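You operate a simulated robot arm through the tools that you are given. There is no shell and no other tool.

You are at the controls of a simulated robot arm. One attempt, no reset.

## Task
Uncover the mixing bowl, whisk the batter smooth and cover it again.
Fine: lay the cover on the table meanwhile; stand the whisk back in the grey caddy.

It is judged by the outcome, as a careful person would: the job done as asked, and still so three seconds after it is handed in. It fails if anything else is knocked over, pushed out of place, dropped, spilled or broken. A push-on lid holds only when it is set on centred and level and pressed home; a screw cap is set on level and turned clockwise until tight.

## Robot
A 6-joint arm with a fingered hand, fixed in place. Base frame: the origin is at the foot of the arm, x ahead of it, y to its left, z up; the work surface is at about z = 750. Units: mm, degrees, N and s.
With the tool pointing down near the work surface it reaches from about 140 to 820 mm from the base axis. Its first joint turns from -166.0 to 166.0 degrees. Payload 5 kg.
The tool frame sits at the grasp point between the pads (the TCP): z along the fingers, y along the line on which they close. The tips reach 36 mm beyond it. The gripper opens to 120 mm. The gripper's body begins 42 mm behind the TCP. The gripper is a hand of 4 fingers: y runs from the thumb to the fingers, the wrist lies at [-19, -123, -211] in the tool frame, and closing takes about 1.5 s.
Orientation is that of the tool frame in the base frame, as [roll, pitch, yaw] about the fixed x, y, z axes, in that order (R = Rz(yaw) Ry(pitch) Rx(roll)). With the fingers straight down and the wrist toward the robot, the tool's x, y and z point along [0, 1, 0], [1, 0, 0] and [0, 0, -1] of the base frame.

## Interface
- The arm moves only by the tool nudge_tool. Its argument "plan" is a list of rows, each a list of 6 numbers: the shift along the tool's x, y, z in units of 20 mm (1.0 is 20 mm), then the turn, a rotation vector about the tool's x, y, z in units of 6 degrees (1.0 is 6 degrees). In form: [[dx, dy, dz, rx, ry, rz], ...]. A call has 1 to 20 rows; each row shifts and turns the commanded pose from where the row before left it, along the tool's axes as they then stand. "hand" is the opening, from 0 (shut) to 1 (fully open), set as the call begins (left out, the last holds). A call with a number of a shift or a turn outside -1 to 1 is refused whole. Each row takes 0.2 s and may step no farther than 50 mm and 8.6 degrees from the row before; otherwise, or with a gripper value out of range, the whole call is refused. Where a pose cannot be reached the arm comes as near as it can. A force on the tool above 40 N (or 10 N above the force at the start of the call, whichever is more), or a blocked arm, ends the call early, and 0.2 s more pass. The fingers move at their own pace (about 45 mm/s each) and stop on an object; they squeeze with about 21 N. The grip force told is the motor's: it shows also when the fingers shut on nothing. Time passes only in rows, and 0.2 s behind the last, so rows that do not move let the fingers close. It gives the time, the measured TCP pose, the force on the tool (base axes), the opening and the grip force at its end, in the units of the frame above (readings bear some noise), with the torque about the TCP (base axes, N m) and any sound that the robot's microphone picked up.
- Cameras (640 x 400 px; columns grow to the right, rows downward): "scene" is fixed at [398.8, 499.1, 1392.2]; the picture's right is [-0.93, -0.37, 0.00], its down [-0.22, 0.56, -0.79] and it looks along [0.29, -0.74, -0.61] (base axes); focal length 268 px, centre (320, 200). "wrist" rides on the gripper at [72, -101, -142] in the tool frame; the picture's right is [-0.79, 0.29, -0.54], its down [-0.56, -0.70, 0.44] and it looks along [-0.25, 0.65, 0.71] (tool axes); focal length 280 px, centre (320, 200). There is no depth. A picture from a camera that has moved, and an enlarged one, comes with that camera's place and axes in the base frame and with its lens.
- capture(camera): a new picture of that camera. No time passes.
- move_column(by): slides the trunk up (or, below 0, down) by that many mm; the arm rides with it, the base frame stays. It gives what a move gives, with no picture.
- set_fingers(index, middle, ring, thumb_bend, thumb_turn): sets how far each is bent, from 0 (flat) to 1 (curled in); at 0.3 the hand is open as for a grip, at 0.7 the pads meet at the TCP. One left out holds its place. A second passes; each finger stops where it meets its share of the squeeze, and holds until it gets a number again. A gripper value or a shape takes the hand back. It gives what a move gives, with no picture; readings hold the bend of each and the force on the fingers (four entries, about 0 where the hand has none), thumb and palm. thumb_turn goes from beside the hand (0) to across from the fingers (1), as for a grip.
- grasp_type(shape): the hand has 4 fingers and takes this shape, open, in about a second: jaw (thumb against the fingers, like two jaws); tri (thumb and two fingers); tip (a fingertip pinch); poke (one finger out to press); point (the index stretched); flat (the hand flat); cup (the hand cupped); fist (a fist). The gripper value then closes the fingers along that shape, each until it touches; the sizes above hold for jaw. It gives what a move gives, with no picture.
- enlarge(camera, box): a new picture of the part [left, top, right, bottom] of that camera's present view, enlarged. No time passes.
- job_done(): hands the job in; it is judged then, once.

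Nothing tells you positions but the pictures and the camera data. Unless the task says otherwise, let go and move clear before handing in.

The tools are called after "Request:" as a command line: name --pt "numbers of a row" for each row, then --argument value for the rest, lists and objects as JSON in quotes. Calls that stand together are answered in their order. nudge_tool: Moves the arm, as the interface text tells. Its arguments: {"type":"object","properties":{"plan":{"type":"array","items":{"type":"array","items":{"type":"number"}}},"hand":{"type":"number"}},"required":["plan"]} The other tools are called the same way: move_column (by) slides the trunk up or down; grasp_type (shape) gives the hand a shape; set_fingers (index, middle, ring, thumb_bend, thumb_turn) moves the fingers one by one; capture (camera) takes a picture; enlarge (camera, box) takes an enlarged picture of a part of a camera's view; job_done () hands the job in.

At the start:

```text
clock: 0.0
tool_pos: [708.8, -94.3, 1185.0]
tcp_rot: [179.9, -0.1, 90.0]
contact_force: [0.4, 0.6, -0.6]
wrist_torque: [0.02, 0.0, 0.01]
opening: 119.5
finger_force: 0.0
shape: jaw
bend: [0.3, 0.3, 0.3, 0.3, 0.98]
finger forces: [0.0, 0.0, 0.0, 0.1, 0.0, 0.0]
trunk travel left (down, up): [-700.0, 140.0]
```

scene: 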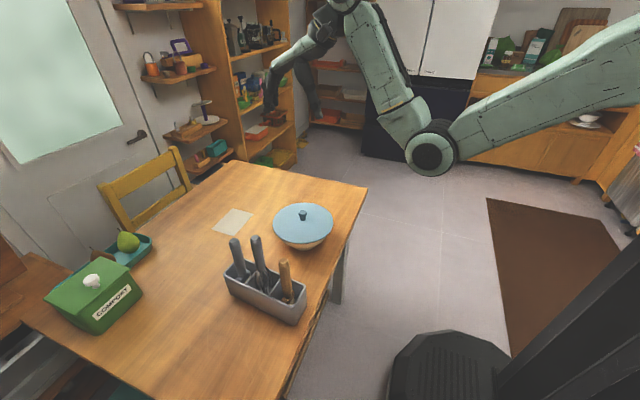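
wrist: 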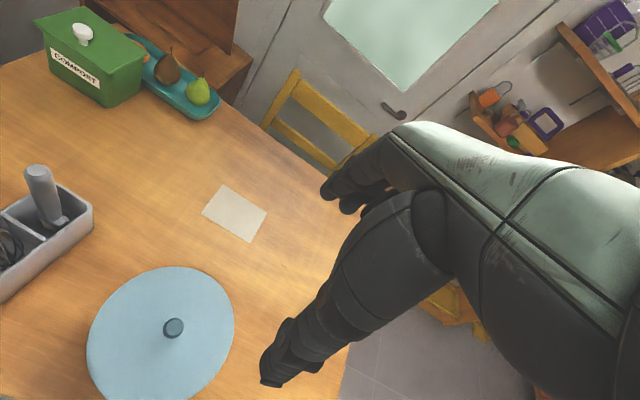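

I see a table with a bowl under a blue lid with a small knob, a grey caddy with three handled tools, a compost box and a tray of pears. First I take closer looks to locate the lid knob and the whisk.

Request:
enlarge --camera "scene" --box '[200, 180, 360, 340]'

Request:
enlarge --camera "wrist" --box '[0, 140, 280, 400]'

```text
2.50 times, centred on (280, 260) of scene
camera zoom: at [398.8, 499.1, 1392.2], right [-0.93, -0.37, 0.0], down [-0.22, 0.56, -0.79], along [0.29, -0.74, -0.61], focal length 671 px, centre (420, 50)
```

zoom: 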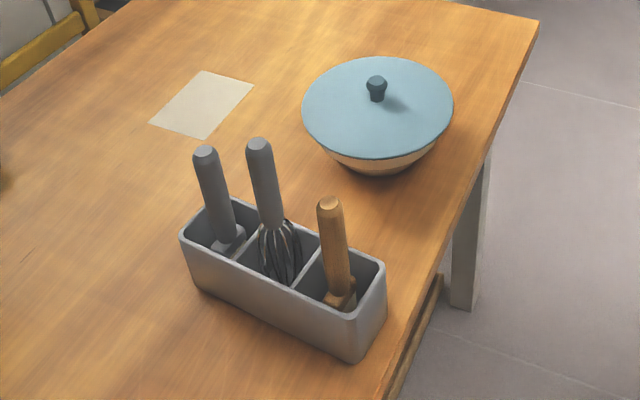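

```text
1.54 times, centred on (140, 270) of wrist
camera zoom: at [606.9, -23.3, 1327.2], right [0.29, -0.79, 0.54], down [-0.7, -0.56, -0.44], along [0.65, -0.25, -0.71], focal length 431 px, centre (597, 92)
```

zoom: 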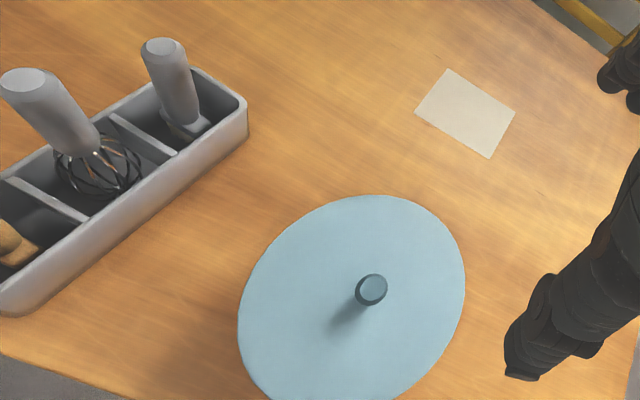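

The blue lid's knob is at about (672, -57, 880), and the whisk stands in the caddy's middle compartment with its handle top near (675, 172, 982). I'll pull the hand back so the wrist camera gets a better view of the lid and its rim.

Request:
nudge_tool --pt "0.325 -0.98 0.9 0 0 0" --pt "0.325 -0.98 0.9 0 0 0" --pt "0.325 -0.98 0.9 0 0 0" --pt "0.325 -0.98 0.9 0 0 0" --pt "0.325 -0.98 0.9 0 0 0" --pt "0.325 -0.98 0.9 0 0 0" --pt "0.325 -0.98 0.9 0 0 0" --pt "0.325 -0.98 0.9 0 0 0" --pt "0.325 -0.98 0.9 0 0 0" --pt "0.325 -0.98 0.9 0 0 0"

Request:
capture --camera "wrist"

Request:
capture --camera "scene"

```text
clock: 2.2
tool_pos: [512.6, -28.2, 1005.2]
tcp_rot: [179.9, 0.0, 90.0]
contact_force: [-0.6, -0.1, 0.8]
wrist_torque: [-0.04, -0.04, 0.02]
opening: 119.6
finger_force: 0.1
shape: jaw
bend: [0.3, 0.3, 0.3, 0.3, 0.98]
finger forces: [0.1, 0.1, 0.0, 0.0, 0.1, 0.0]
trunk travel left (down, up): [-700.0, 140.0]
```

```text
taken
camera wrist: at [410.9, 44.0, 1147.3], right [0.29, -0.79, 0.54], down [-0.7, -0.56, -0.44], along [0.65, -0.25, -0.71], focal length 280 px, centre (320, 200)
```

wrist: 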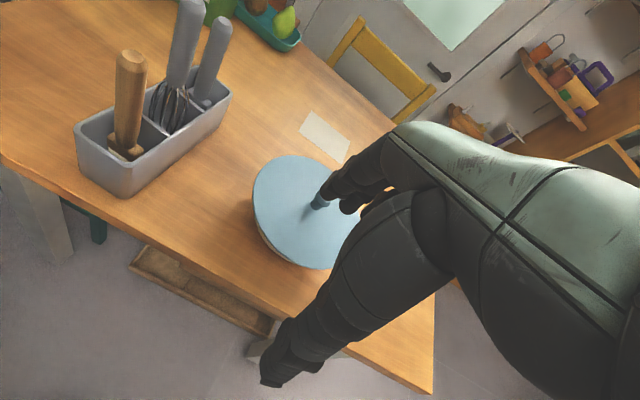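

```text
taken
```

scene: 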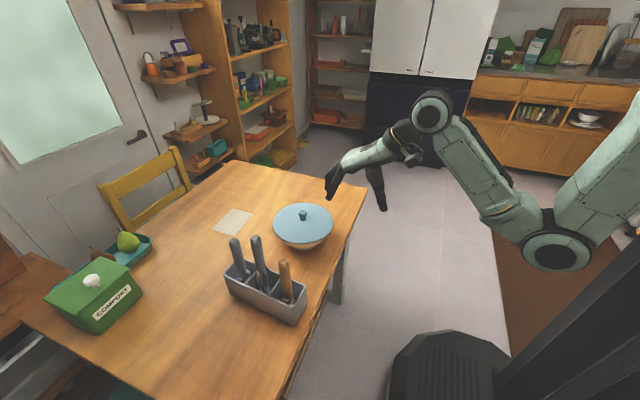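

The hand is now behind the bowl and both cameras see the lid. I enlarge to pin down the lid, rim and caddy more accurately.

Request:
enlarge --camera "wrist" --box '[220, 130, 380, 280]'

Request:
enlarge --camera "wrist" --box '[60, 0, 260, 200]'

Request:
enlarge --camera "scene" --box '[250, 140, 410, 280]'

```text
2.67 times, centred on (300, 205) of wrist
camera zoom: at [410.9, 44.0, 1147.3], right [0.29, -0.79, 0.54], down [-0.7, -0.56, -0.44], along [0.65, -0.25, -0.71], focal length 748 px, centre (373, 187)
```

zoom: 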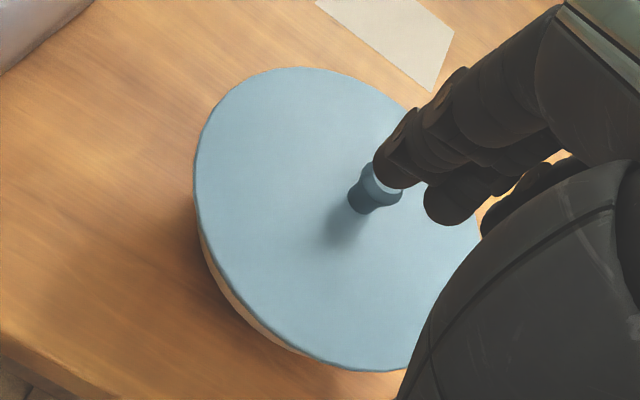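

```text
2.00 times, centred on (160, 100) of wrist
camera zoom: at [410.9, 44.0, 1147.3], right [0.29, -0.79, 0.54], down [-0.7, -0.56, -0.44], along [0.65, -0.25, -0.71], focal length 561 px, centre (640, 400)
```

zoom: 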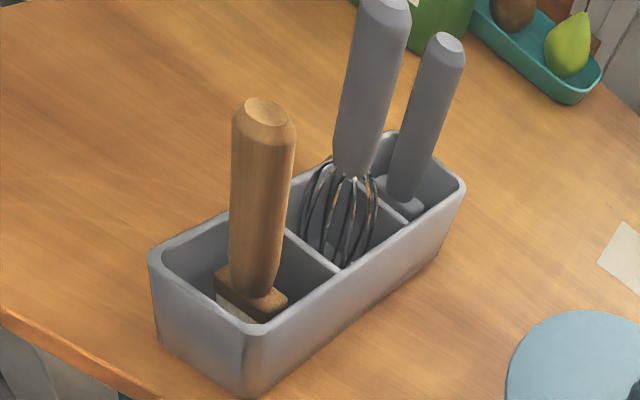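

```text
2.86 times, centred on (330, 210) of scene
camera zoom: at [398.8, 499.1, 1392.2], right [-0.93, -0.37, 0.0], down [-0.22, 0.56, -0.79], along [0.29, -0.74, -0.61], focal length 766 px, centre (291, 171)
```

zoom: 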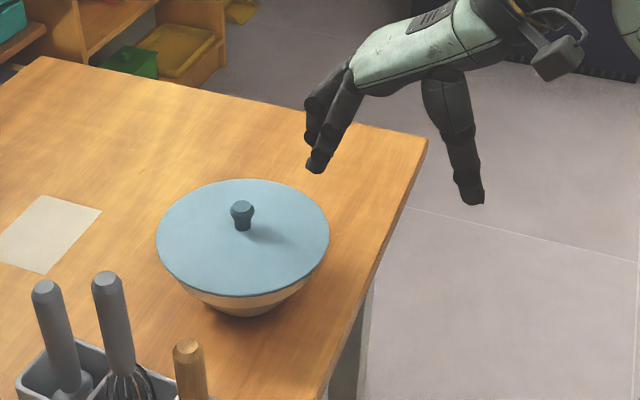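

The knob base looks to be near (674, -60, 838) with its top at about 870, and the lid is about 186 mm across. I'll move above the knob with the hand partly closed and check the alignment.

Request:
nudge_tool --pt "-0.171 0.897 0.25 0 0 0" --pt "-0.171 0.897 0.25 0 0 0" --pt "-0.171 0.897 0.25 0 0 0" --pt "-0.171 0.897 0.25 0 0 0" --pt "-0.171 0.897 0.25 0 0 0" --pt "-0.171 0.897 0.25 0 0 0" --pt "-0.171 0.897 0.25 0 0 0" --pt "-0.171 0.897 0.25 0 0 0" --pt "-0.171 0.897 0.25 0 0 0" --hand 0.6

Request:
capture --camera "wrist"

Request:
enlarge --camera "scene" --box '[240, 100, 400, 260]'

```text
clock: 4.2
tool_pos: [675.0, -60.9, 959.3]
tcp_rot: [-179.9, 0.1, 90.0]
contact_force: [0.3, -0.6, -1.3]
wrist_torque: [-0.01, 0.0, 0.01]
opening: 72.4
finger_force: 0.1
shape: jaw
bend: [0.73, 0.41, 0.38, 0.65, 1.0]
finger forces: [0.0, 0.0, 0.0, 0.0, 0.0, 0.0]
trunk travel left (down, up): [-700.0, 140.0]
```

```text
taken
camera wrist: at [572.3, 10.9, 1102.1], right [0.29, -0.79, 0.54], down [-0.7, -0.56, -0.44], along [0.65, -0.25, -0.71], focal length 280 px, centre (320, 200)
```

wrist: 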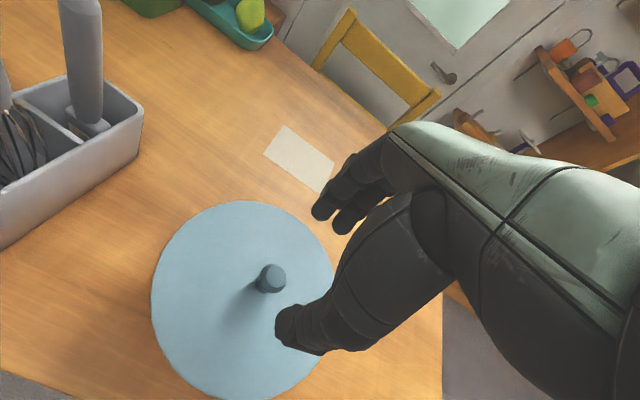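

```text
2.50 times, centred on (320, 180) of scene
camera zoom: at [398.8, 499.1, 1392.2], right [-0.93, -0.37, 0.0], down [-0.22, 0.56, -0.79], along [0.29, -0.74, -0.61], focal length 671 px, centre (320, 250)
```

zoom: 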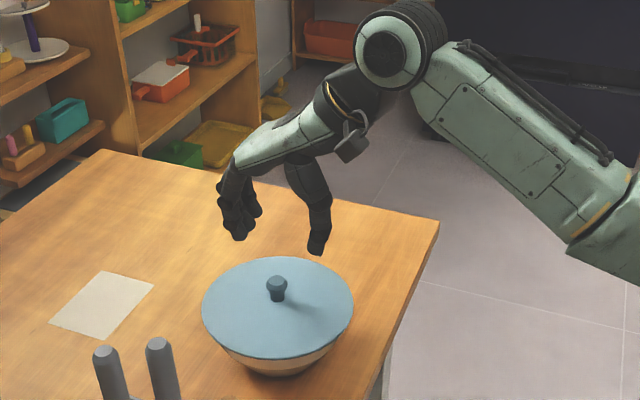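

The hand is roughly above the knob. I enlarge the wrist view to fine-tune the offset.

Request:
enlarge --camera "wrist" --box '[200, 180, 400, 380]'

Request:
nudge_tool --pt "0 0 0 0 0 0" --pt "0 0 0 0 0 0"

Request:
enlarge --camera "scene" --box '[280, 150, 350, 260]'

```text
2.00 times, centred on (300, 280) of wrist
camera zoom: at [572.3, 10.9, 1102.1], right [0.29, -0.79, 0.54], down [-0.7, -0.56, -0.44], along [0.65, -0.25, -0.71], focal length 561 px, centre (360, 40)
```

zoom: 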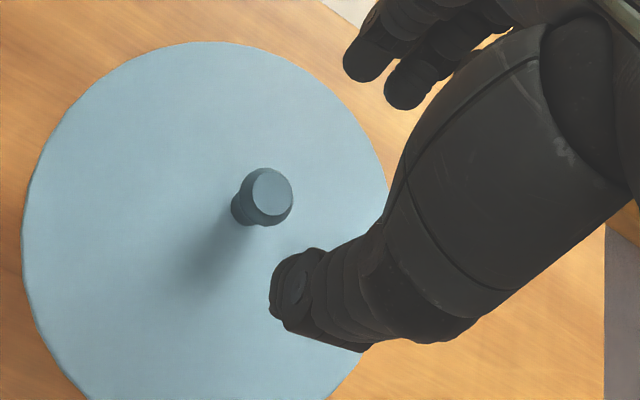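

```text
clock: 4.8
tool_pos: [672.7, -61.3, 959.2]
tcp_rot: [180.0, 0.0, 90.0]
contact_force: [-0.9, 0.6, -1.2]
wrist_torque: [0.0, -0.02, 0.03]
opening: 72.5
finger_force: 0.1
shape: jaw
bend: [0.73, 0.41, 0.38, 0.65, 1.0]
finger forces: [0.0, 0.0, 0.1, 0.1, 0.1, 0.1]
trunk travel left (down, up): [-700.0, 140.0]
```

```text
3.64 times, centred on (315, 205) of scene
camera zoom: at [398.8, 499.1, 1392.2], right [-0.93, -0.37, 0.0], down [-0.22, 0.56, -0.79], along [0.29, -0.74, -0.61], focal length 975 px, centre (338, 182)
```

zoom: 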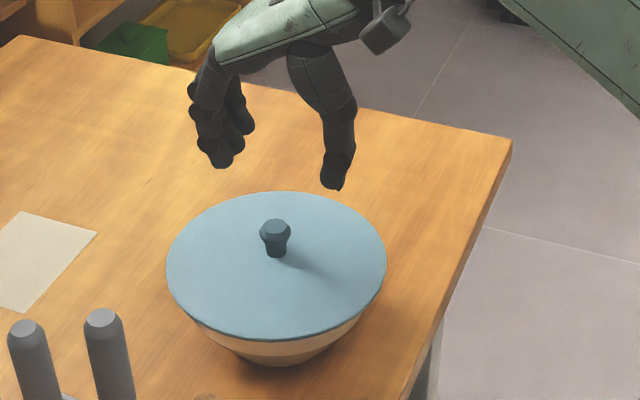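

The knob centre is at about (676, -60), with its head between z≈855 and 870, almost under the TCP. I'll descend to straddle the knob, keeping the fingertips above the lid.

Request:
nudge_tool --pt "0 0.05 0.8 0 0 0" --pt "0 0.05 0.8 0 0 0" --pt "0 0 0.8 0 0 0" --pt "0 0 0.8 0 0 0"

Request:
enlarge --camera "wrist" --box '[200, 160, 440, 380]'

Request:
enlarge --camera "scene" --box '[270, 160, 350, 260]'

```text
clock: 5.8
tool_pos: [675.5, -60.3, 894.6]
tcp_rot: [-179.9, 0.1, 90.1]
contact_force: [0.5, -0.4, 0.4]
wrist_torque: [0.0, 0.02, 0.01]
opening: 72.3
finger_force: 0.0
shape: jaw
bend: [0.73, 0.41, 0.38, 0.65, 1.0]
finger forces: [0.0, 0.1, 0.0, 0.0, 0.0, 0.0]
trunk travel left (down, up): [-700.0, 140.0]
```

```text
1.82 times, centred on (320, 270) of wrist
camera zoom: at [573.1, 11.1, 1038.0], right [0.29, -0.79, 0.54], down [-0.7, -0.56, -0.44], along [0.65, -0.25, -0.71], focal length 510 px, centre (320, 73)
```

zoom: 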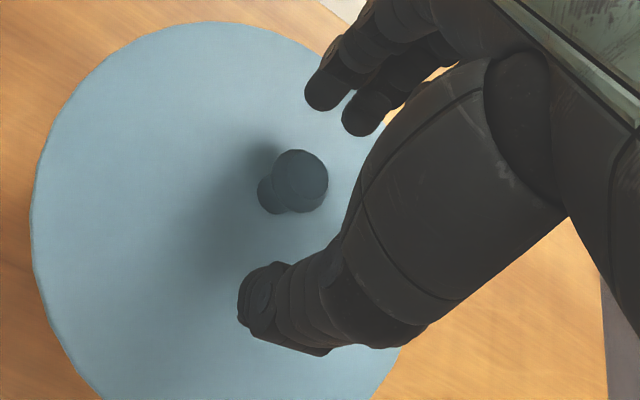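

```text
4.00 times, centred on (310, 210) of scene
camera zoom: at [398.8, 499.1, 1392.2], right [-0.93, -0.37, 0.0], down [-0.22, 0.56, -0.79], along [0.29, -0.74, -0.61], focal length 1073 px, centre (360, 160)
```

zoom: 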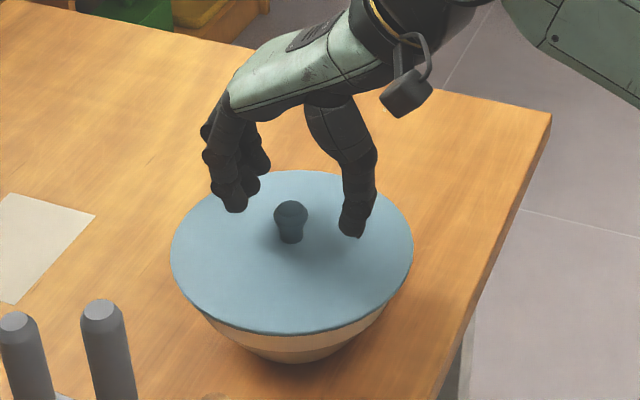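

Thumb and first finger straddle the knob with tips about 16 mm above the lid. I'll lower a few more millimetres and close on the knob.

Request:
nudge_tool --pt "0 0 0.2 0 0 0" --pt "0 0 0.2 0 0 0"

Request:
nudge_tool --pt "0 0 0 0 0 0" --pt "0 0 0 0 0 0" --pt "0 0 0 0 0 0" --pt "0 0 0 0 0 0" --pt "0 0 0 0 0 0" --pt "0 0 0 0 0 0" --pt "0 0 0 0 0 0" --hand 0.0

Request:
enlarge --camera "wrist" --box '[200, 160, 440, 380]'

Request:
enlarge --camera "scene" --box '[270, 160, 350, 260]'

```text
clock: 6.4
tool_pos: [674.5, -60.4, 885.8]
tcp_rot: [180.0, 0.2, 90.1]
contact_force: [-0.9, 0.2, 0.4]
wrist_torque: [0.03, -0.02, 0.01]
opening: 72.3
finger_force: 0.1
shape: jaw
bend: [0.73, 0.41, 0.38, 0.65, 1.0]
finger forces: [0.0, 0.0, 0.0, 0.1, 0.1, 0.0]
trunk travel left (down, up): [-700.0, 140.0]
```

```text
clock: 8.0
tool_pos: [674.2, -60.7, 887.4]
tcp_rot: [180.0, -0.1, 90.0]
contact_force: [-0.6, 0.0, -0.6]
wrist_torque: [0.03, -0.07, 0.02]
opening: 17.8
finger_force: 21.2
shape: jaw
bend: [0.73, 0.65, 0.67, 0.75, 1.0]
finger forces: [10.1, 4.4, 0.0, 0.0, 16.8, 0.1]
trunk travel left (down, up): [-700.0, 140.0]
```

```text
1.82 times, centred on (320, 270) of wrist
camera zoom: at [574.0, 11.0, 1030.0], right [0.29, -0.79, 0.54], down [-0.7, -0.56, -0.44], along [0.65, -0.25, -0.71], focal length 510 px, centre (320, 73)
```

zoom: 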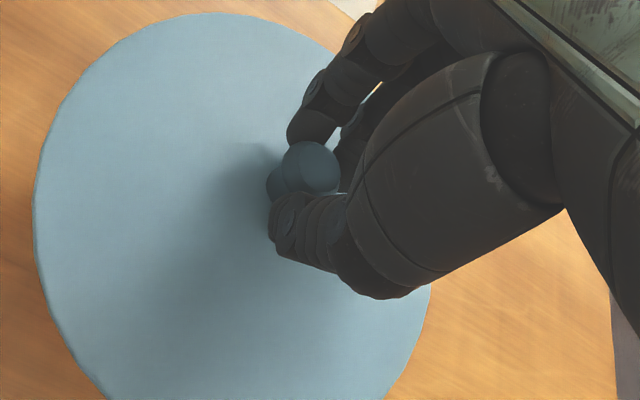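

```text
4.00 times, centred on (310, 210) of scene
camera zoom: at [398.8, 499.1, 1392.2], right [-0.93, -0.37, 0.0], down [-0.22, 0.56, -0.79], along [0.29, -0.74, -0.61], focal length 1073 px, centre (360, 160)
```

zoom: 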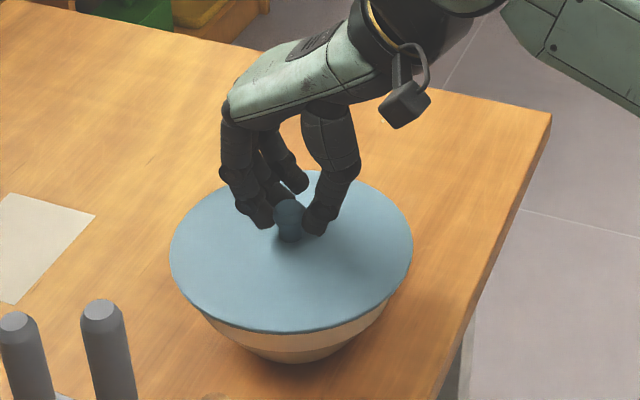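

The knob is held at its neck (opening 17.8 mm, grip 21 N). I'll lift slowly and watch whether the lid comes off and the bowl stays.

Request:
nudge_tool --pt "0 0 -0.1 0 0 0" --pt "0 0 -0.1 0 0 0" --pt "0 0 -0.1 0 0 0" --pt "0 0 -0.1 0 0 0" --pt "0 0 -0.1 0 0 0"

Request:
enlarge --camera "scene" --box '[270, 160, 350, 260]'

```text
clock: 9.2
tool_pos: [674.8, -59.4, 896.9]
tcp_rot: [179.9, 0.0, 90.0]
contact_force: [1.1, 0.8, -0.7]
wrist_torque: [-0.02, -0.01, 0.01]
opening: 17.6
finger_force: 21.4
shape: jaw
bend: [0.73, 0.65, 0.67, 0.75, 1.0]
finger forces: [10.8, 4.7, 0.0, 0.0, 16.7, 0.1]
trunk travel left (down, up): [-700.0, 140.0]
```

```text
4.00 times, centred on (310, 210) of scene
camera zoom: at [398.8, 499.1, 1392.2], right [-0.93, -0.37, 0.0], down [-0.22, 0.56, -0.79], along [0.29, -0.74, -0.61], focal length 1073 px, centre (360, 160)
```

zoom: 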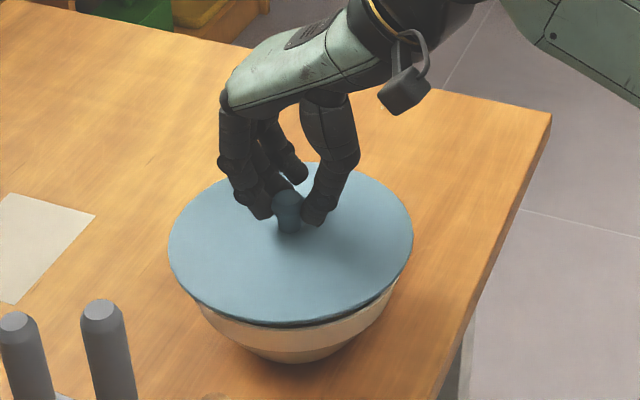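

The lid lifts off easily and the bowl stays put. I'll raise it clear and look at the bowl and the underside of the lid.

Request:
nudge_tool --pt "0 0 -0.4 0 0 0" --pt "0 0 -0.6 0 0 0" --pt "0 0 -0.8 0 0 0" --pt "0 0 -0.8 0 0 0" --pt "0 0 -0.8 0 0 0" --pt "0 0 -0.6 0 0 0"

Request:
capture --camera "wrist"

Request:
enlarge --camera "scene" --box '[250, 120, 370, 270]'

```text
clock: 10.6
tool_pos: [676.6, -62.0, 977.7]
tcp_rot: [180.0, 0.1, 90.1]
contact_force: [0.1, -0.2, -0.6]
wrist_torque: [0.0, 0.01, -0.01]
opening: 18.1
finger_force: 21.1
shape: jaw
bend: [0.73, 0.65, 0.67, 0.75, 1.0]
finger forces: [10.9, 4.8, 0.1, 0.0, 16.7, 0.0]
trunk travel left (down, up): [-700.0, 140.0]
```

```text
taken
camera wrist: at [574.2, 11.0, 1120.4], right [0.29, -0.79, 0.54], down [-0.7, -0.56, -0.44], along [0.65, -0.25, -0.71], focal length 280 px, centre (320, 200)
```

wrist: 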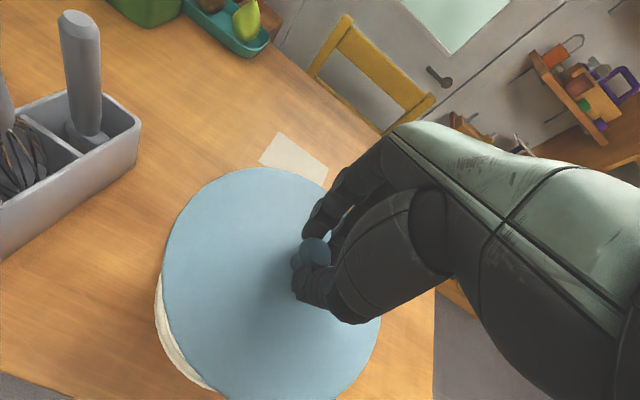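

```text
2.67 times, centred on (310, 195) of scene
camera zoom: at [398.8, 499.1, 1392.2], right [-0.93, -0.37, 0.0], down [-0.22, 0.56, -0.79], along [0.29, -0.74, -0.61], focal length 715 px, centre (347, 213)
```

zoom: 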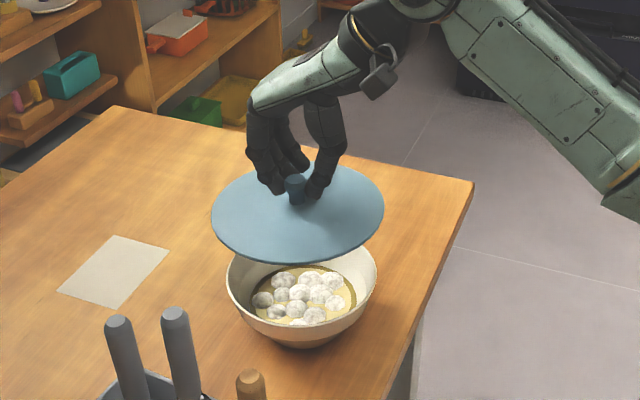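

The open bowl shows lumpy batter. I'll carry the lid to the empty part of the table at about (700, -270).

Request:
nudge_tool --pt "-0.5 0.05 0 0 0 0" --pt "-0.9 0.1 0 0 0 0" --pt "-0.95 0.12 0 0 0 0" --pt "-0.95 0.12 0 0 0 0" --pt "-0.95 0.12 0 0 0 0" --pt "-0.95 0.12 0 0 0 0" --pt "-0.95 0.12 0 0 0 0" --pt "-0.95 0.12 0 0 0 0" --pt "-0.95 0.12 0 0 0 0" --pt "-0.95 0.12 0 0 0 0" --pt "-0.95 0.1 0 0 0 0" --pt "-0.5 0.05 0 0 0 0"

Request:
capture --camera "wrist"

Request:
capture --camera "scene"

```text
clock: 13.2
tool_pos: [701.4, -269.5, 974.9]
tcp_rot: [179.9, 0.0, 90.0]
contact_force: [0.4, -0.6, -1.3]
wrist_torque: [-0.02, 0.03, 0.03]
opening: 17.8
finger_force: 21.2
shape: jaw
bend: [0.73, 0.65, 0.67, 0.75, 1.0]
finger forces: [11.1, 4.7, 0.1, 0.0, 16.5, 0.0]
trunk travel left (down, up): [-700.0, 140.0]
```

```text
taken
camera wrist: at [600.2, -197.7, 1119.4], right [0.29, -0.79, 0.54], down [-0.7, -0.56, -0.44], along [0.65, -0.25, -0.71], focal length 280 px, centre (320, 200)
```

wrist: 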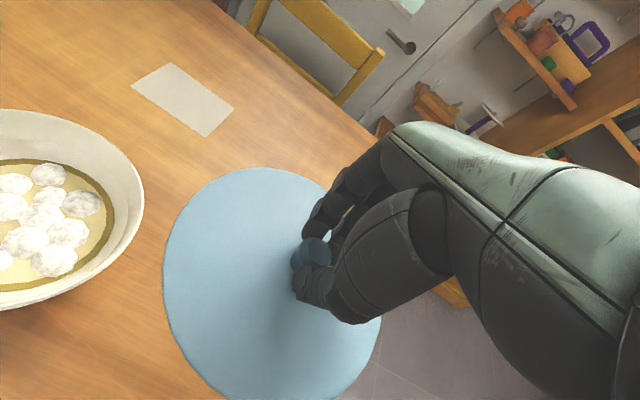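

```text
taken
```

scene: 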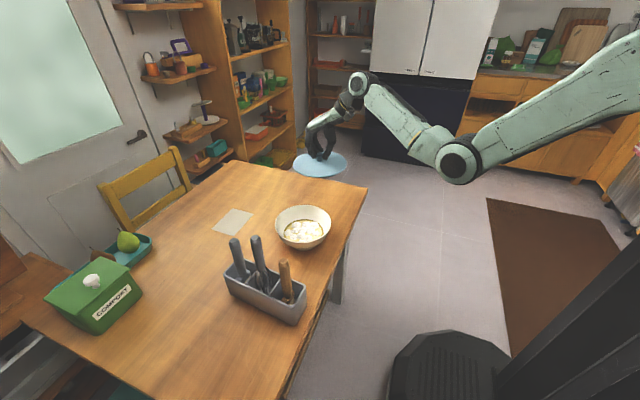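

The lid hovers over bare table with clearance from bowl and edges. I'll lower it most of the way, then creep until I feel contact.

Request:
nudge_tool --pt "0 0 0.5 0 0 0" --pt "0 0 0.8 0 0 0" --pt "0 0 0.8 0 0 0" --pt "0 0 0.8 0 0 0" --pt "0 0 0.8 0 0 0" --pt "0 0 0.8 0 0 0" --pt "0 0 0.8 0 0 0" --pt "0 0 0.8 0 0 0" --pt "0 0 0.6 0 0 0" --pt "0 0 0.4 0 0 0"

Request:
enlarge --camera "scene" --box '[270, 140, 380, 260]'

```text
clock: 15.4
tool_pos: [700.1, -270.0, 834.2]
tcp_rot: [180.0, 0.1, 90.2]
contact_force: [-0.9, -0.2, 0.4]
wrist_torque: [0.01, -0.02, -0.01]
opening: 18.0
finger_force: 21.6
shape: jaw
bend: [0.73, 0.65, 0.67, 0.75, 1.0]
finger forces: [11.1, 4.9, 0.0, 0.0, 16.6, 0.0]
trunk travel left (down, up): [-700.0, 140.0]
```

```text
3.33 times, centred on (325, 200) of scene
camera zoom: at [398.8, 499.1, 1392.2], right [-0.93, -0.37, 0.0], down [-0.22, 0.56, -0.79], along [0.29, -0.74, -0.61], focal length 894 px, centre (303, 200)
```

zoom: 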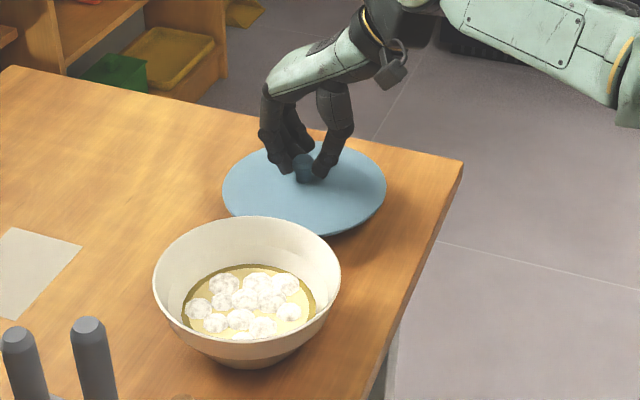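

No contact yet at TCP z≈834. I'll creep down in small steps.

Request:
nudge_tool --pt "0 0 0.15 0 0 0" --pt "0 0 0.15 0 0 0" --pt "0 0 0.15 0 0 0" --pt "0 0 0.15 0 0 0"

Request:
nudge_tool --pt "0 0 0.1 0 0 0" --pt "0 0 0.1 0 0 0" --pt "0 0 0.1 0 0 0"

Request:
enlarge --camera "scene" --box '[290, 150, 370, 230]'

```text
clock: 16.4
tool_pos: [702.0, -269.6, 822.4]
tcp_rot: [-180.0, -0.1, 90.0]
contact_force: [-0.3, 0.2, -0.8]
wrist_torque: [-0.02, -0.03, -0.01]
opening: 17.9
finger_force: 21.1
shape: jaw
bend: [0.73, 0.65, 0.67, 0.75, 1.0]
finger forces: [11.1, 4.9, 0.0, 0.1, 16.6, 0.1]
trunk travel left (down, up): [-700.0, 140.0]
```

```text
clock: 17.2
tool_pos: [700.7, -270.4, 816.8]
tcp_rot: [179.9, 0.1, 90.0]
contact_force: [-0.1, 0.0, -1.2]
wrist_torque: [0.03, 0.0, -0.01]
opening: 17.7
finger_force: 21.0
shape: jaw
bend: [0.73, 0.65, 0.67, 0.75, 1.0]
finger forces: [11.3, 5.0, 0.1, 0.0, 16.5, 0.0]
trunk travel left (down, up): [-700.0, 140.0]
```

```text
5.00 times, centred on (330, 190) of scene
camera zoom: at [398.8, 499.1, 1392.2], right [-0.93, -0.37, 0.0], down [-0.22, 0.56, -0.79], along [0.29, -0.74, -0.61], focal length 1341 px, centre (270, 250)
```

zoom: 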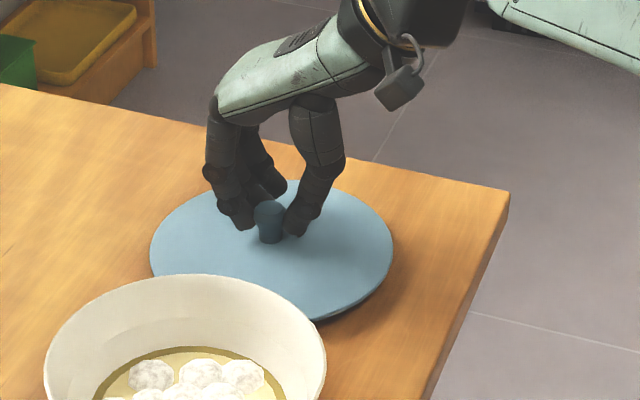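

Still no contact. I continue creeping down in 2 mm steps.

Request:
nudge_tool --pt "0 0 0.1 0 0 0" --pt "0 0 0.1 0 0 0" --pt "0 0 0.1 0 0 0"

Request:
nudge_tool --pt "0 0 0.1 0 0 0" --pt "0 0 0.1 0 0 0"

Request:
enlarge --camera "scene" --box '[290, 150, 370, 230]'

```text
clock: 18.0
tool_pos: [700.6, -270.5, 809.8]
tcp_rot: [-180.0, 0.1, 90.1]
contact_force: [0.3, 0.1, -1.1]
wrist_torque: [0.02, 0.0, 0.02]
opening: 17.8
finger_force: 21.2
shape: jaw
bend: [0.73, 0.65, 0.67, 0.75, 1.0]
finger forces: [11.2, 4.9, 0.1, 0.0, 16.5, 0.0]
trunk travel left (down, up): [-700.0, 140.0]
```

```text
clock: 18.6
tool_pos: [702.4, -269.4, 805.9]
tcp_rot: [180.0, 0.0, 90.0]
contact_force: [-1.7, 0.1, -0.2]
wrist_torque: [-0.01, -0.04, -0.02]
opening: 17.8
finger_force: 20.9
shape: jaw
bend: [0.73, 0.65, 0.67, 0.75, 1.0]
finger forces: [10.1, 4.7, 0.2, 0.0, 17.3, 0.0]
trunk travel left (down, up): [-700.0, 140.0]
```

```text
5.00 times, centred on (330, 190) of scene
camera zoom: at [398.8, 499.1, 1392.2], right [-0.93, -0.37, 0.0], down [-0.22, 0.56, -0.79], along [0.29, -0.74, -0.61], focal length 1341 px, centre (270, 250)
```

zoom: 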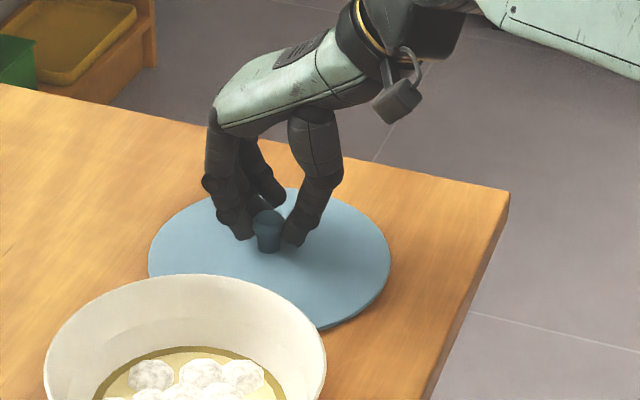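

The fingertip forces shifted slightly, suggesting the lid is touching down. One more small step to confirm contact.

Request:
nudge_tool --pt "0 0 0.08 0 0 0" --pt "0 0 0 0 0 0"

Request:
enlarge --camera "scene" --box '[290, 150, 370, 230]'

```text
clock: 19.2
tool_pos: [701.3, -270.1, 805.8]
tcp_rot: [180.0, 0.0, 89.9]
contact_force: [-1.3, -0.4, 3.5]
wrist_torque: [0.03, -0.09, 0.03]
opening: 18.1
finger_force: 21.1
shape: jaw
bend: [0.73, 0.65, 0.67, 0.75, 1.0]
finger forces: [9.9, 4.6, 0.1, 0.0, 17.5, 0.1]
trunk travel left (down, up): [-700.0, 140.0]
```

```text
5.00 times, centred on (330, 190) of scene
camera zoom: at [398.8, 499.1, 1392.2], right [-0.93, -0.37, 0.0], down [-0.22, 0.56, -0.79], along [0.29, -0.74, -0.61], focal length 1341 px, centre (270, 250)
```

zoom: 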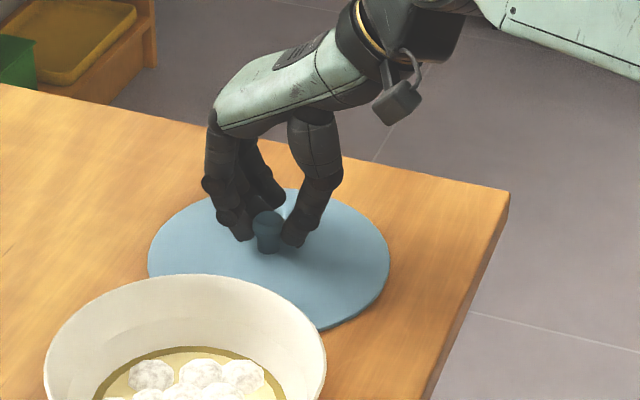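

The lid is resting on the table (about 4 N upward). I'll open the hand and rise away.

Request:
nudge_tool --pt "0 0 0 0 0 0" --pt "0 0 0 0 0 0" --pt "0 0 0 0 0 0" --pt "0 0 0 0 0 0" --pt "0 0 0 0 0 0" --pt "0 0 0 0 0 0" --hand 0.6

Request:
enlarge --camera "wrist" --box '[200, 160, 440, 380]'

Request:
enlarge --camera "scene" --box '[290, 150, 370, 230]'

```text
clock: 20.6
tool_pos: [701.0, -268.7, 804.6]
tcp_rot: [-180.0, 0.1, 90.0]
contact_force: [0.7, 0.6, -0.7]
wrist_torque: [0.0, -0.02, -0.01]
opening: 71.1
finger_force: 0.2
shape: jaw
bend: [0.73, 0.41, 0.38, 0.65, 1.0]
finger forces: [0.0, 0.1, 0.0, 0.1, 0.0, 0.0]
trunk travel left (down, up): [-700.0, 140.0]
```

```text
1.82 times, centred on (320, 270) of wrist
camera zoom: at [599.8, -197.7, 948.4], right [0.29, -0.79, 0.54], down [-0.7, -0.56, -0.44], along [0.65, -0.25, -0.71], focal length 510 px, centre (320, 73)
```

zoom: 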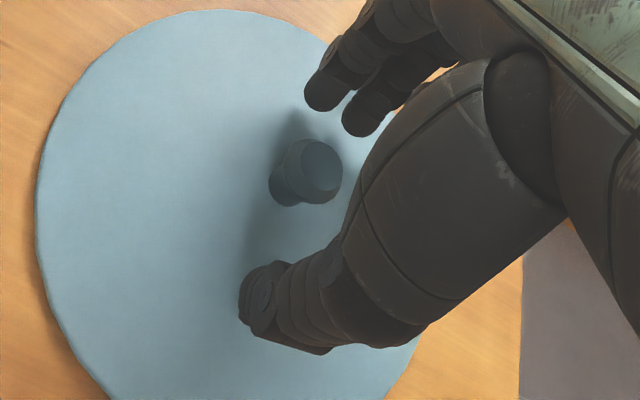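

```text
5.00 times, centred on (330, 190) of scene
camera zoom: at [398.8, 499.1, 1392.2], right [-0.93, -0.37, 0.0], down [-0.22, 0.56, -0.79], along [0.29, -0.74, -0.61], focal length 1341 px, centre (270, 250)
```

zoom: 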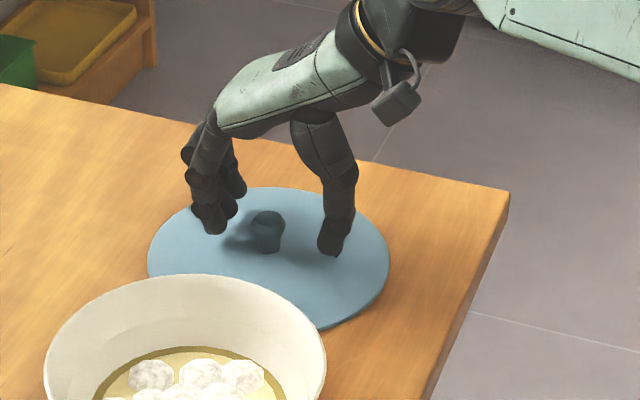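

The lid lies flat on the table at about (701, -269). I'll rise well above everything and travel to hover over the whisk handle.

Request:
nudge_tool --pt "0 0 -0.5 0 0 0" --pt "0 0 -1 0 0 0" --pt "0 0 -1 0 0 0" --pt "0 0 -1 0 0 0" --pt "0 0 -1 0 0 0" --pt "0 0 -1 0 0 0" --pt "0 0 -1 0 0 0" --pt "0 0 -1 0 0 0" --pt "0 0 -1 0 0 0" --pt "0 0 -1 0 0 0" --pt "0 0 -1 0 0 0" --pt "0 0 -1 0 0 0" --pt "0 0 -1 0 0 0" --pt "0 0 -0.5 0 0 0"

Request:
nudge_tool --pt "0.6 -0.05 0 0 0 0" --pt "1 -0.06 0 0 0 0" --pt "1 -0.06 0 0 0 0" --pt "1 -0.06 0 0 0 0" --pt "1 -0.06 0 0 0 0" --pt "1 -0.06 0 0 0 0" --pt "1 -0.06 0 0 0 0" --pt "1 -0.06 0 0 0 0" --pt "1 -0.06 0 0 0 0" --pt "1 -0.06 0 0 0 0" --pt "1 -0.06 0 0 0 0" --pt "1 -0.06 0 0 0 0" --pt "1 -0.06 0 0 0 0" --pt "1 -0.06 0 0 0 0" --pt "1 -0.06 0 0 0 0" --pt "1 -0.06 0 0 0 0" --pt "1 -0.06 0 0 0 0" --pt "1 -0.06 0 0 0 0" --pt "1 -0.06 0 0 0 0" --pt "1 -0.06 0 0 0 0" --hand 0.45

Request:
nudge_tool --pt "1 -0.06 0 0 0 0" --pt "1 -0.06 0 0 0 0" --pt "0.7 -0.06 0 0 0 0" --pt "0.3 0 0 0 0 0" --pt "0 0 0 0 0 0"

Request:
capture --camera "wrist"

Request:
capture --camera "scene"

```text
clock: 23.6
tool_pos: [700.7, -270.6, 1065.9]
tcp_rot: [-180.0, -0.1, 90.0]
contact_force: [-0.6, 0.1, 0.0]
wrist_torque: [-0.02, -0.02, -0.01]
opening: 71.7
finger_force: 0.1
shape: jaw
bend: [0.73, 0.41, 0.38, 0.65, 1.0]
finger forces: [0.1, 0.1, 0.1, 0.1, 0.0, 0.0]
trunk travel left (down, up): [-700.0, 140.0]
```

```text
clock: 27.8
tool_pos: [675.9, 122.6, 1067.0]
tcp_rot: [180.0, 0.2, 90.0]
contact_force: [-1.9, -0.3, 0.6]
wrist_torque: [0.0, 0.02, 0.0]
opening: 54.5
finger_force: 0.0
shape: jaw
bend: [0.74, 0.47, 0.44, 0.71, 1.0]
finger forces: [0.1, 0.0, 0.0, 0.1, 0.1, 0.0]
trunk travel left (down, up): [-700.0, 140.0]
```

```text
clock: 29.0
tool_pos: [673.2, 181.7, 1065.9]
tcp_rot: [180.0, 0.0, 90.0]
contact_force: [0.1, 0.0, 0.4]
wrist_torque: [0.01, -0.02, 0.01]
opening: 54.5
finger_force: 0.1
shape: jaw
bend: [0.74, 0.47, 0.44, 0.71, 1.0]
finger forces: [0.0, 0.0, 0.0, 0.0, 0.0, 0.0]
trunk travel left (down, up): [-700.0, 140.0]
```

```text
taken
camera wrist: at [572.1, 253.9, 1208.7], right [0.29, -0.79, 0.54], down [-0.7, -0.56, -0.44], along [0.65, -0.25, -0.71], focal length 280 px, centre (320, 200)
```

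wrist: 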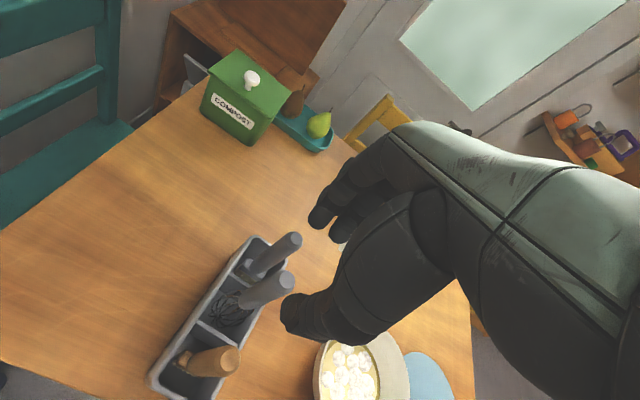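

```text
taken
```

scene: 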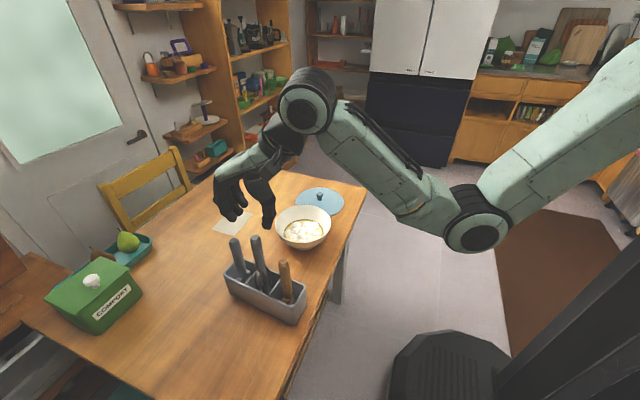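

The hand hovers over the caddy and the lid and bowl rest undisturbed. I'll enlarge to align with the whisk handle.

Request:
enlarge --camera "wrist" --box '[180, 190, 340, 350]'

Request:
enlarge --camera "scene" --box '[200, 150, 330, 330]'

```text
2.50 times, centred on (260, 270) of wrist
camera zoom: at [572.1, 253.9, 1208.7], right [0.29, -0.79, 0.54], down [-0.7, -0.56, -0.44], along [0.65, -0.25, -0.71], focal length 701 px, centre (470, 25)
```

zoom: 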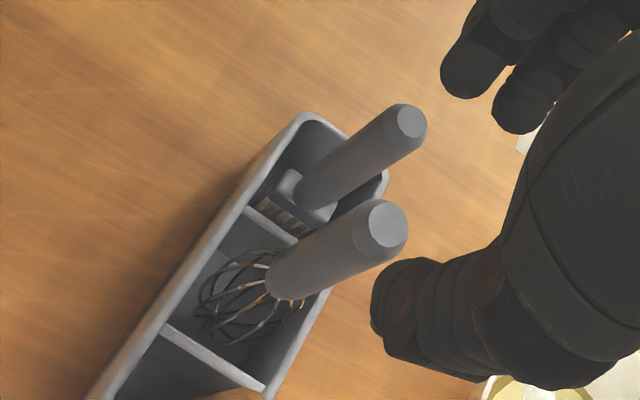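

```text
2.22 times, centred on (265, 240) of scene
camera zoom: at [398.8, 499.1, 1392.2], right [-0.93, -0.37, 0.0], down [-0.22, 0.56, -0.79], along [0.29, -0.74, -0.61], focal length 596 px, centre (442, 111)
```

zoom: 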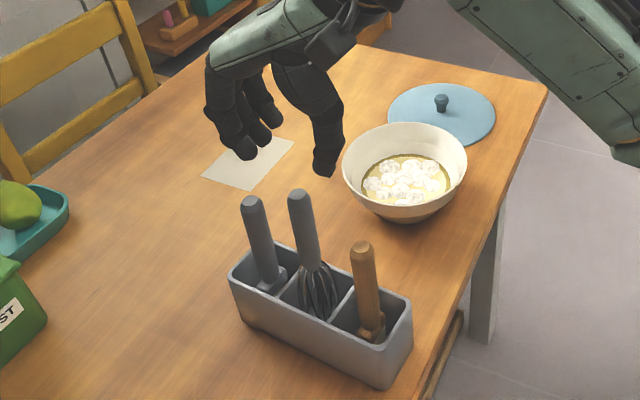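

The handle axis is at about (677, 175), with about 22–24 mm diameter. I'll narrow the opening slightly, shift 3 mm, and lower partway so the tips straddle the handle top.

Request:
nudge_tool --pt "0.05 0.15 0 0 0 0" --pt "0 0 0 0 0 0" --pt "0 0 0.6 0 0 0" --pt "0 0 0.6 0 0 0" --pt "0 0 0.6 0 0 0" --pt "0 0 0.6 0 0 0" --pt "0 0 0.4 0 0 0" --hand 0.38

Request:
enlarge --camera "wrist" --box '[200, 160, 400, 360]'

Request:
enlarge --camera "scene" --box '[200, 170, 330, 330]'

```text
clock: 30.6
tool_pos: [676.3, 184.1, 1009.7]
tcp_rot: [-180.0, 0.0, 90.0]
contact_force: [-0.1, -0.4, -0.8]
wrist_torque: [0.02, -0.02, -0.01]
opening: 45.9
finger_force: 0.0
shape: jaw
bend: [0.74, 0.5, 0.47, 0.73, 1.0]
finger forces: [0.0, 0.0, 0.0, 0.0, 0.0, 0.1]
trunk travel left (down, up): [-700.0, 140.0]
```

```text
2.00 times, centred on (300, 260) of wrist
camera zoom: at [574.4, 255.6, 1153.0], right [0.29, -0.79, 0.54], down [-0.7, -0.56, -0.44], along [0.65, -0.25, -0.71], focal length 561 px, centre (360, 80)
```

zoom: 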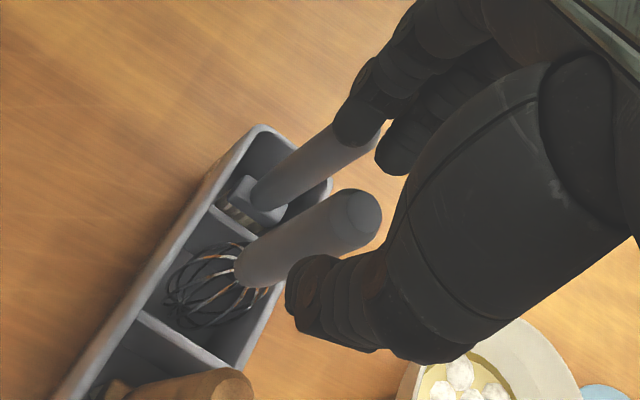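

```text
2.50 times, centred on (265, 250) of scene
camera zoom: at [398.8, 499.1, 1392.2], right [-0.93, -0.37, 0.0], down [-0.22, 0.56, -0.79], along [0.29, -0.74, -0.61], focal length 671 px, centre (458, 75)
```

zoom: 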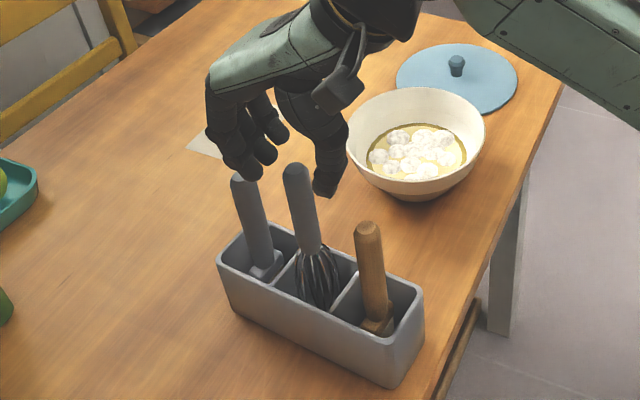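

The tips straddle the handle with clearance on both sides and from neighbouring tools. I'll lower to grip height and close.

Request:
nudge_tool --pt "0 0 0.5 0 0 0" --pt "0 0 0.5 0 0 0" --pt "0 0 0.5 0 0 0" --pt "0 0 0.5 0 0 0" --pt "0 0 0.4 0 0 0"

Request:
enlarge --camera "wrist" --box '[200, 160, 400, 360]'

Request:
enlarge --camera "scene" --box '[200, 170, 330, 330]'

```text
clock: 31.8
tool_pos: [676.8, 183.7, 961.4]
tcp_rot: [179.9, -0.1, 90.0]
contact_force: [0.6, 0.4, 0.5]
wrist_torque: [-0.04, 0.01, 0.0]
opening: 45.8
finger_force: 0.0
shape: jaw
bend: [0.74, 0.5, 0.47, 0.73, 1.0]
finger forces: [0.1, 0.0, 0.2, 0.1, 0.0, 0.0]
trunk travel left (down, up): [-700.0, 140.0]
```

```text
2.00 times, centred on (300, 260) of wrist
camera zoom: at [574.7, 254.9, 1104.3], right [0.29, -0.79, 0.54], down [-0.7, -0.56, -0.44], along [0.65, -0.25, -0.71], focal length 561 px, centre (360, 80)
```

zoom: 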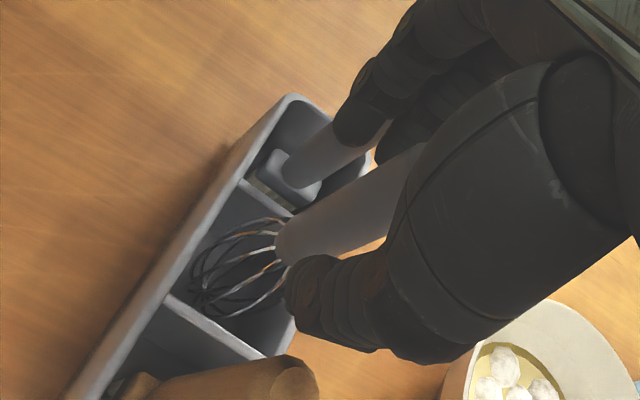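

```text
2.50 times, centred on (265, 250) of scene
camera zoom: at [398.8, 499.1, 1392.2], right [-0.93, -0.37, 0.0], down [-0.22, 0.56, -0.79], along [0.29, -0.74, -0.61], focal length 671 px, centre (458, 75)
```

zoom: 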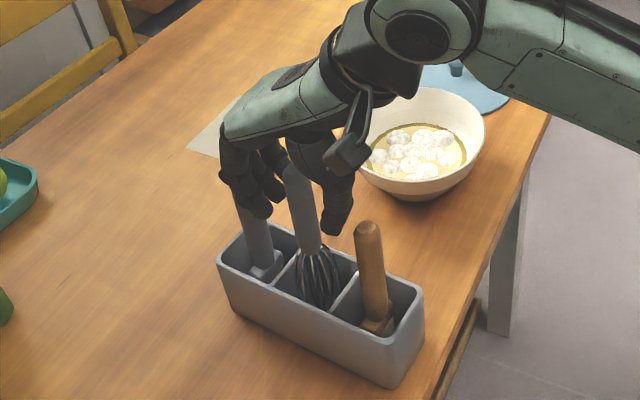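

Fingers straddle the handle with no contact forces on neighbours. Closing the grip now.

Request:
nudge_tool --pt "0 0 0 0 0 0" --pt "0 0 0 0 0 0" --pt "0 0 0 0 0 0" --pt "0 0 0 0 0 0" --pt "0 0 0 0 0 0" --pt "0 0 0 0 0 0" --pt "0 0 0 0 0 0" --hand 0.0

Request:
enlarge --camera "wrist" --box '[200, 160, 400, 360]'

Request:
enlarge --camera "scene" --box '[200, 170, 330, 330]'

```text
clock: 33.4
tool_pos: [676.2, 182.5, 962.0]
tcp_rot: [-180.0, 0.0, 90.0]
contact_force: [0.2, 0.7, -0.1]
wrist_torque: [0.0, -0.01, -0.02]
opening: 10.3
finger_force: 20.8
shape: jaw
bend: [0.7, 0.62, 0.7, 0.74, 1.0]
finger forces: [6.9, 9.3, 0.1, 0.0, 13.7, 0.0]
trunk travel left (down, up): [-700.0, 140.0]
```

```text
2.00 times, centred on (300, 260) of wrist
camera zoom: at [574.9, 254.9, 1104.6], right [0.29, -0.79, 0.54], down [-0.7, -0.56, -0.44], along [0.65, -0.25, -0.71], focal length 561 px, centre (360, 80)
```

zoom: 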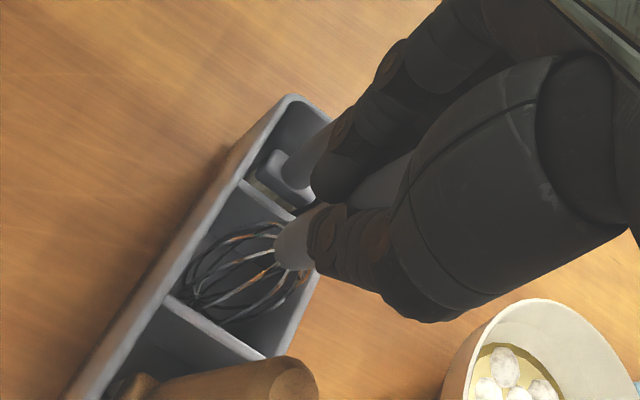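

```text
2.50 times, centred on (265, 250) of scene
camera zoom: at [398.8, 499.1, 1392.2], right [-0.93, -0.37, 0.0], down [-0.22, 0.56, -0.79], along [0.29, -0.74, -0.61], focal length 671 px, centre (458, 75)
```

zoom: 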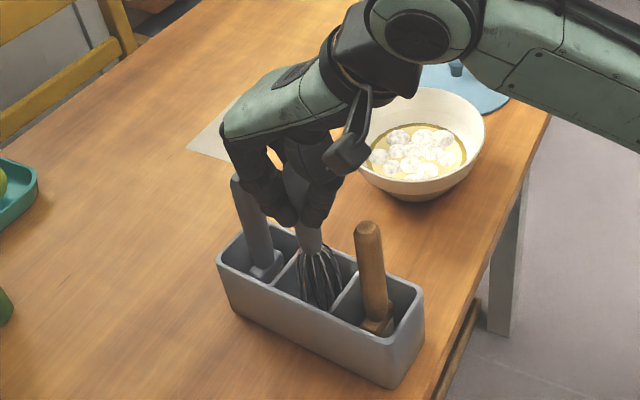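

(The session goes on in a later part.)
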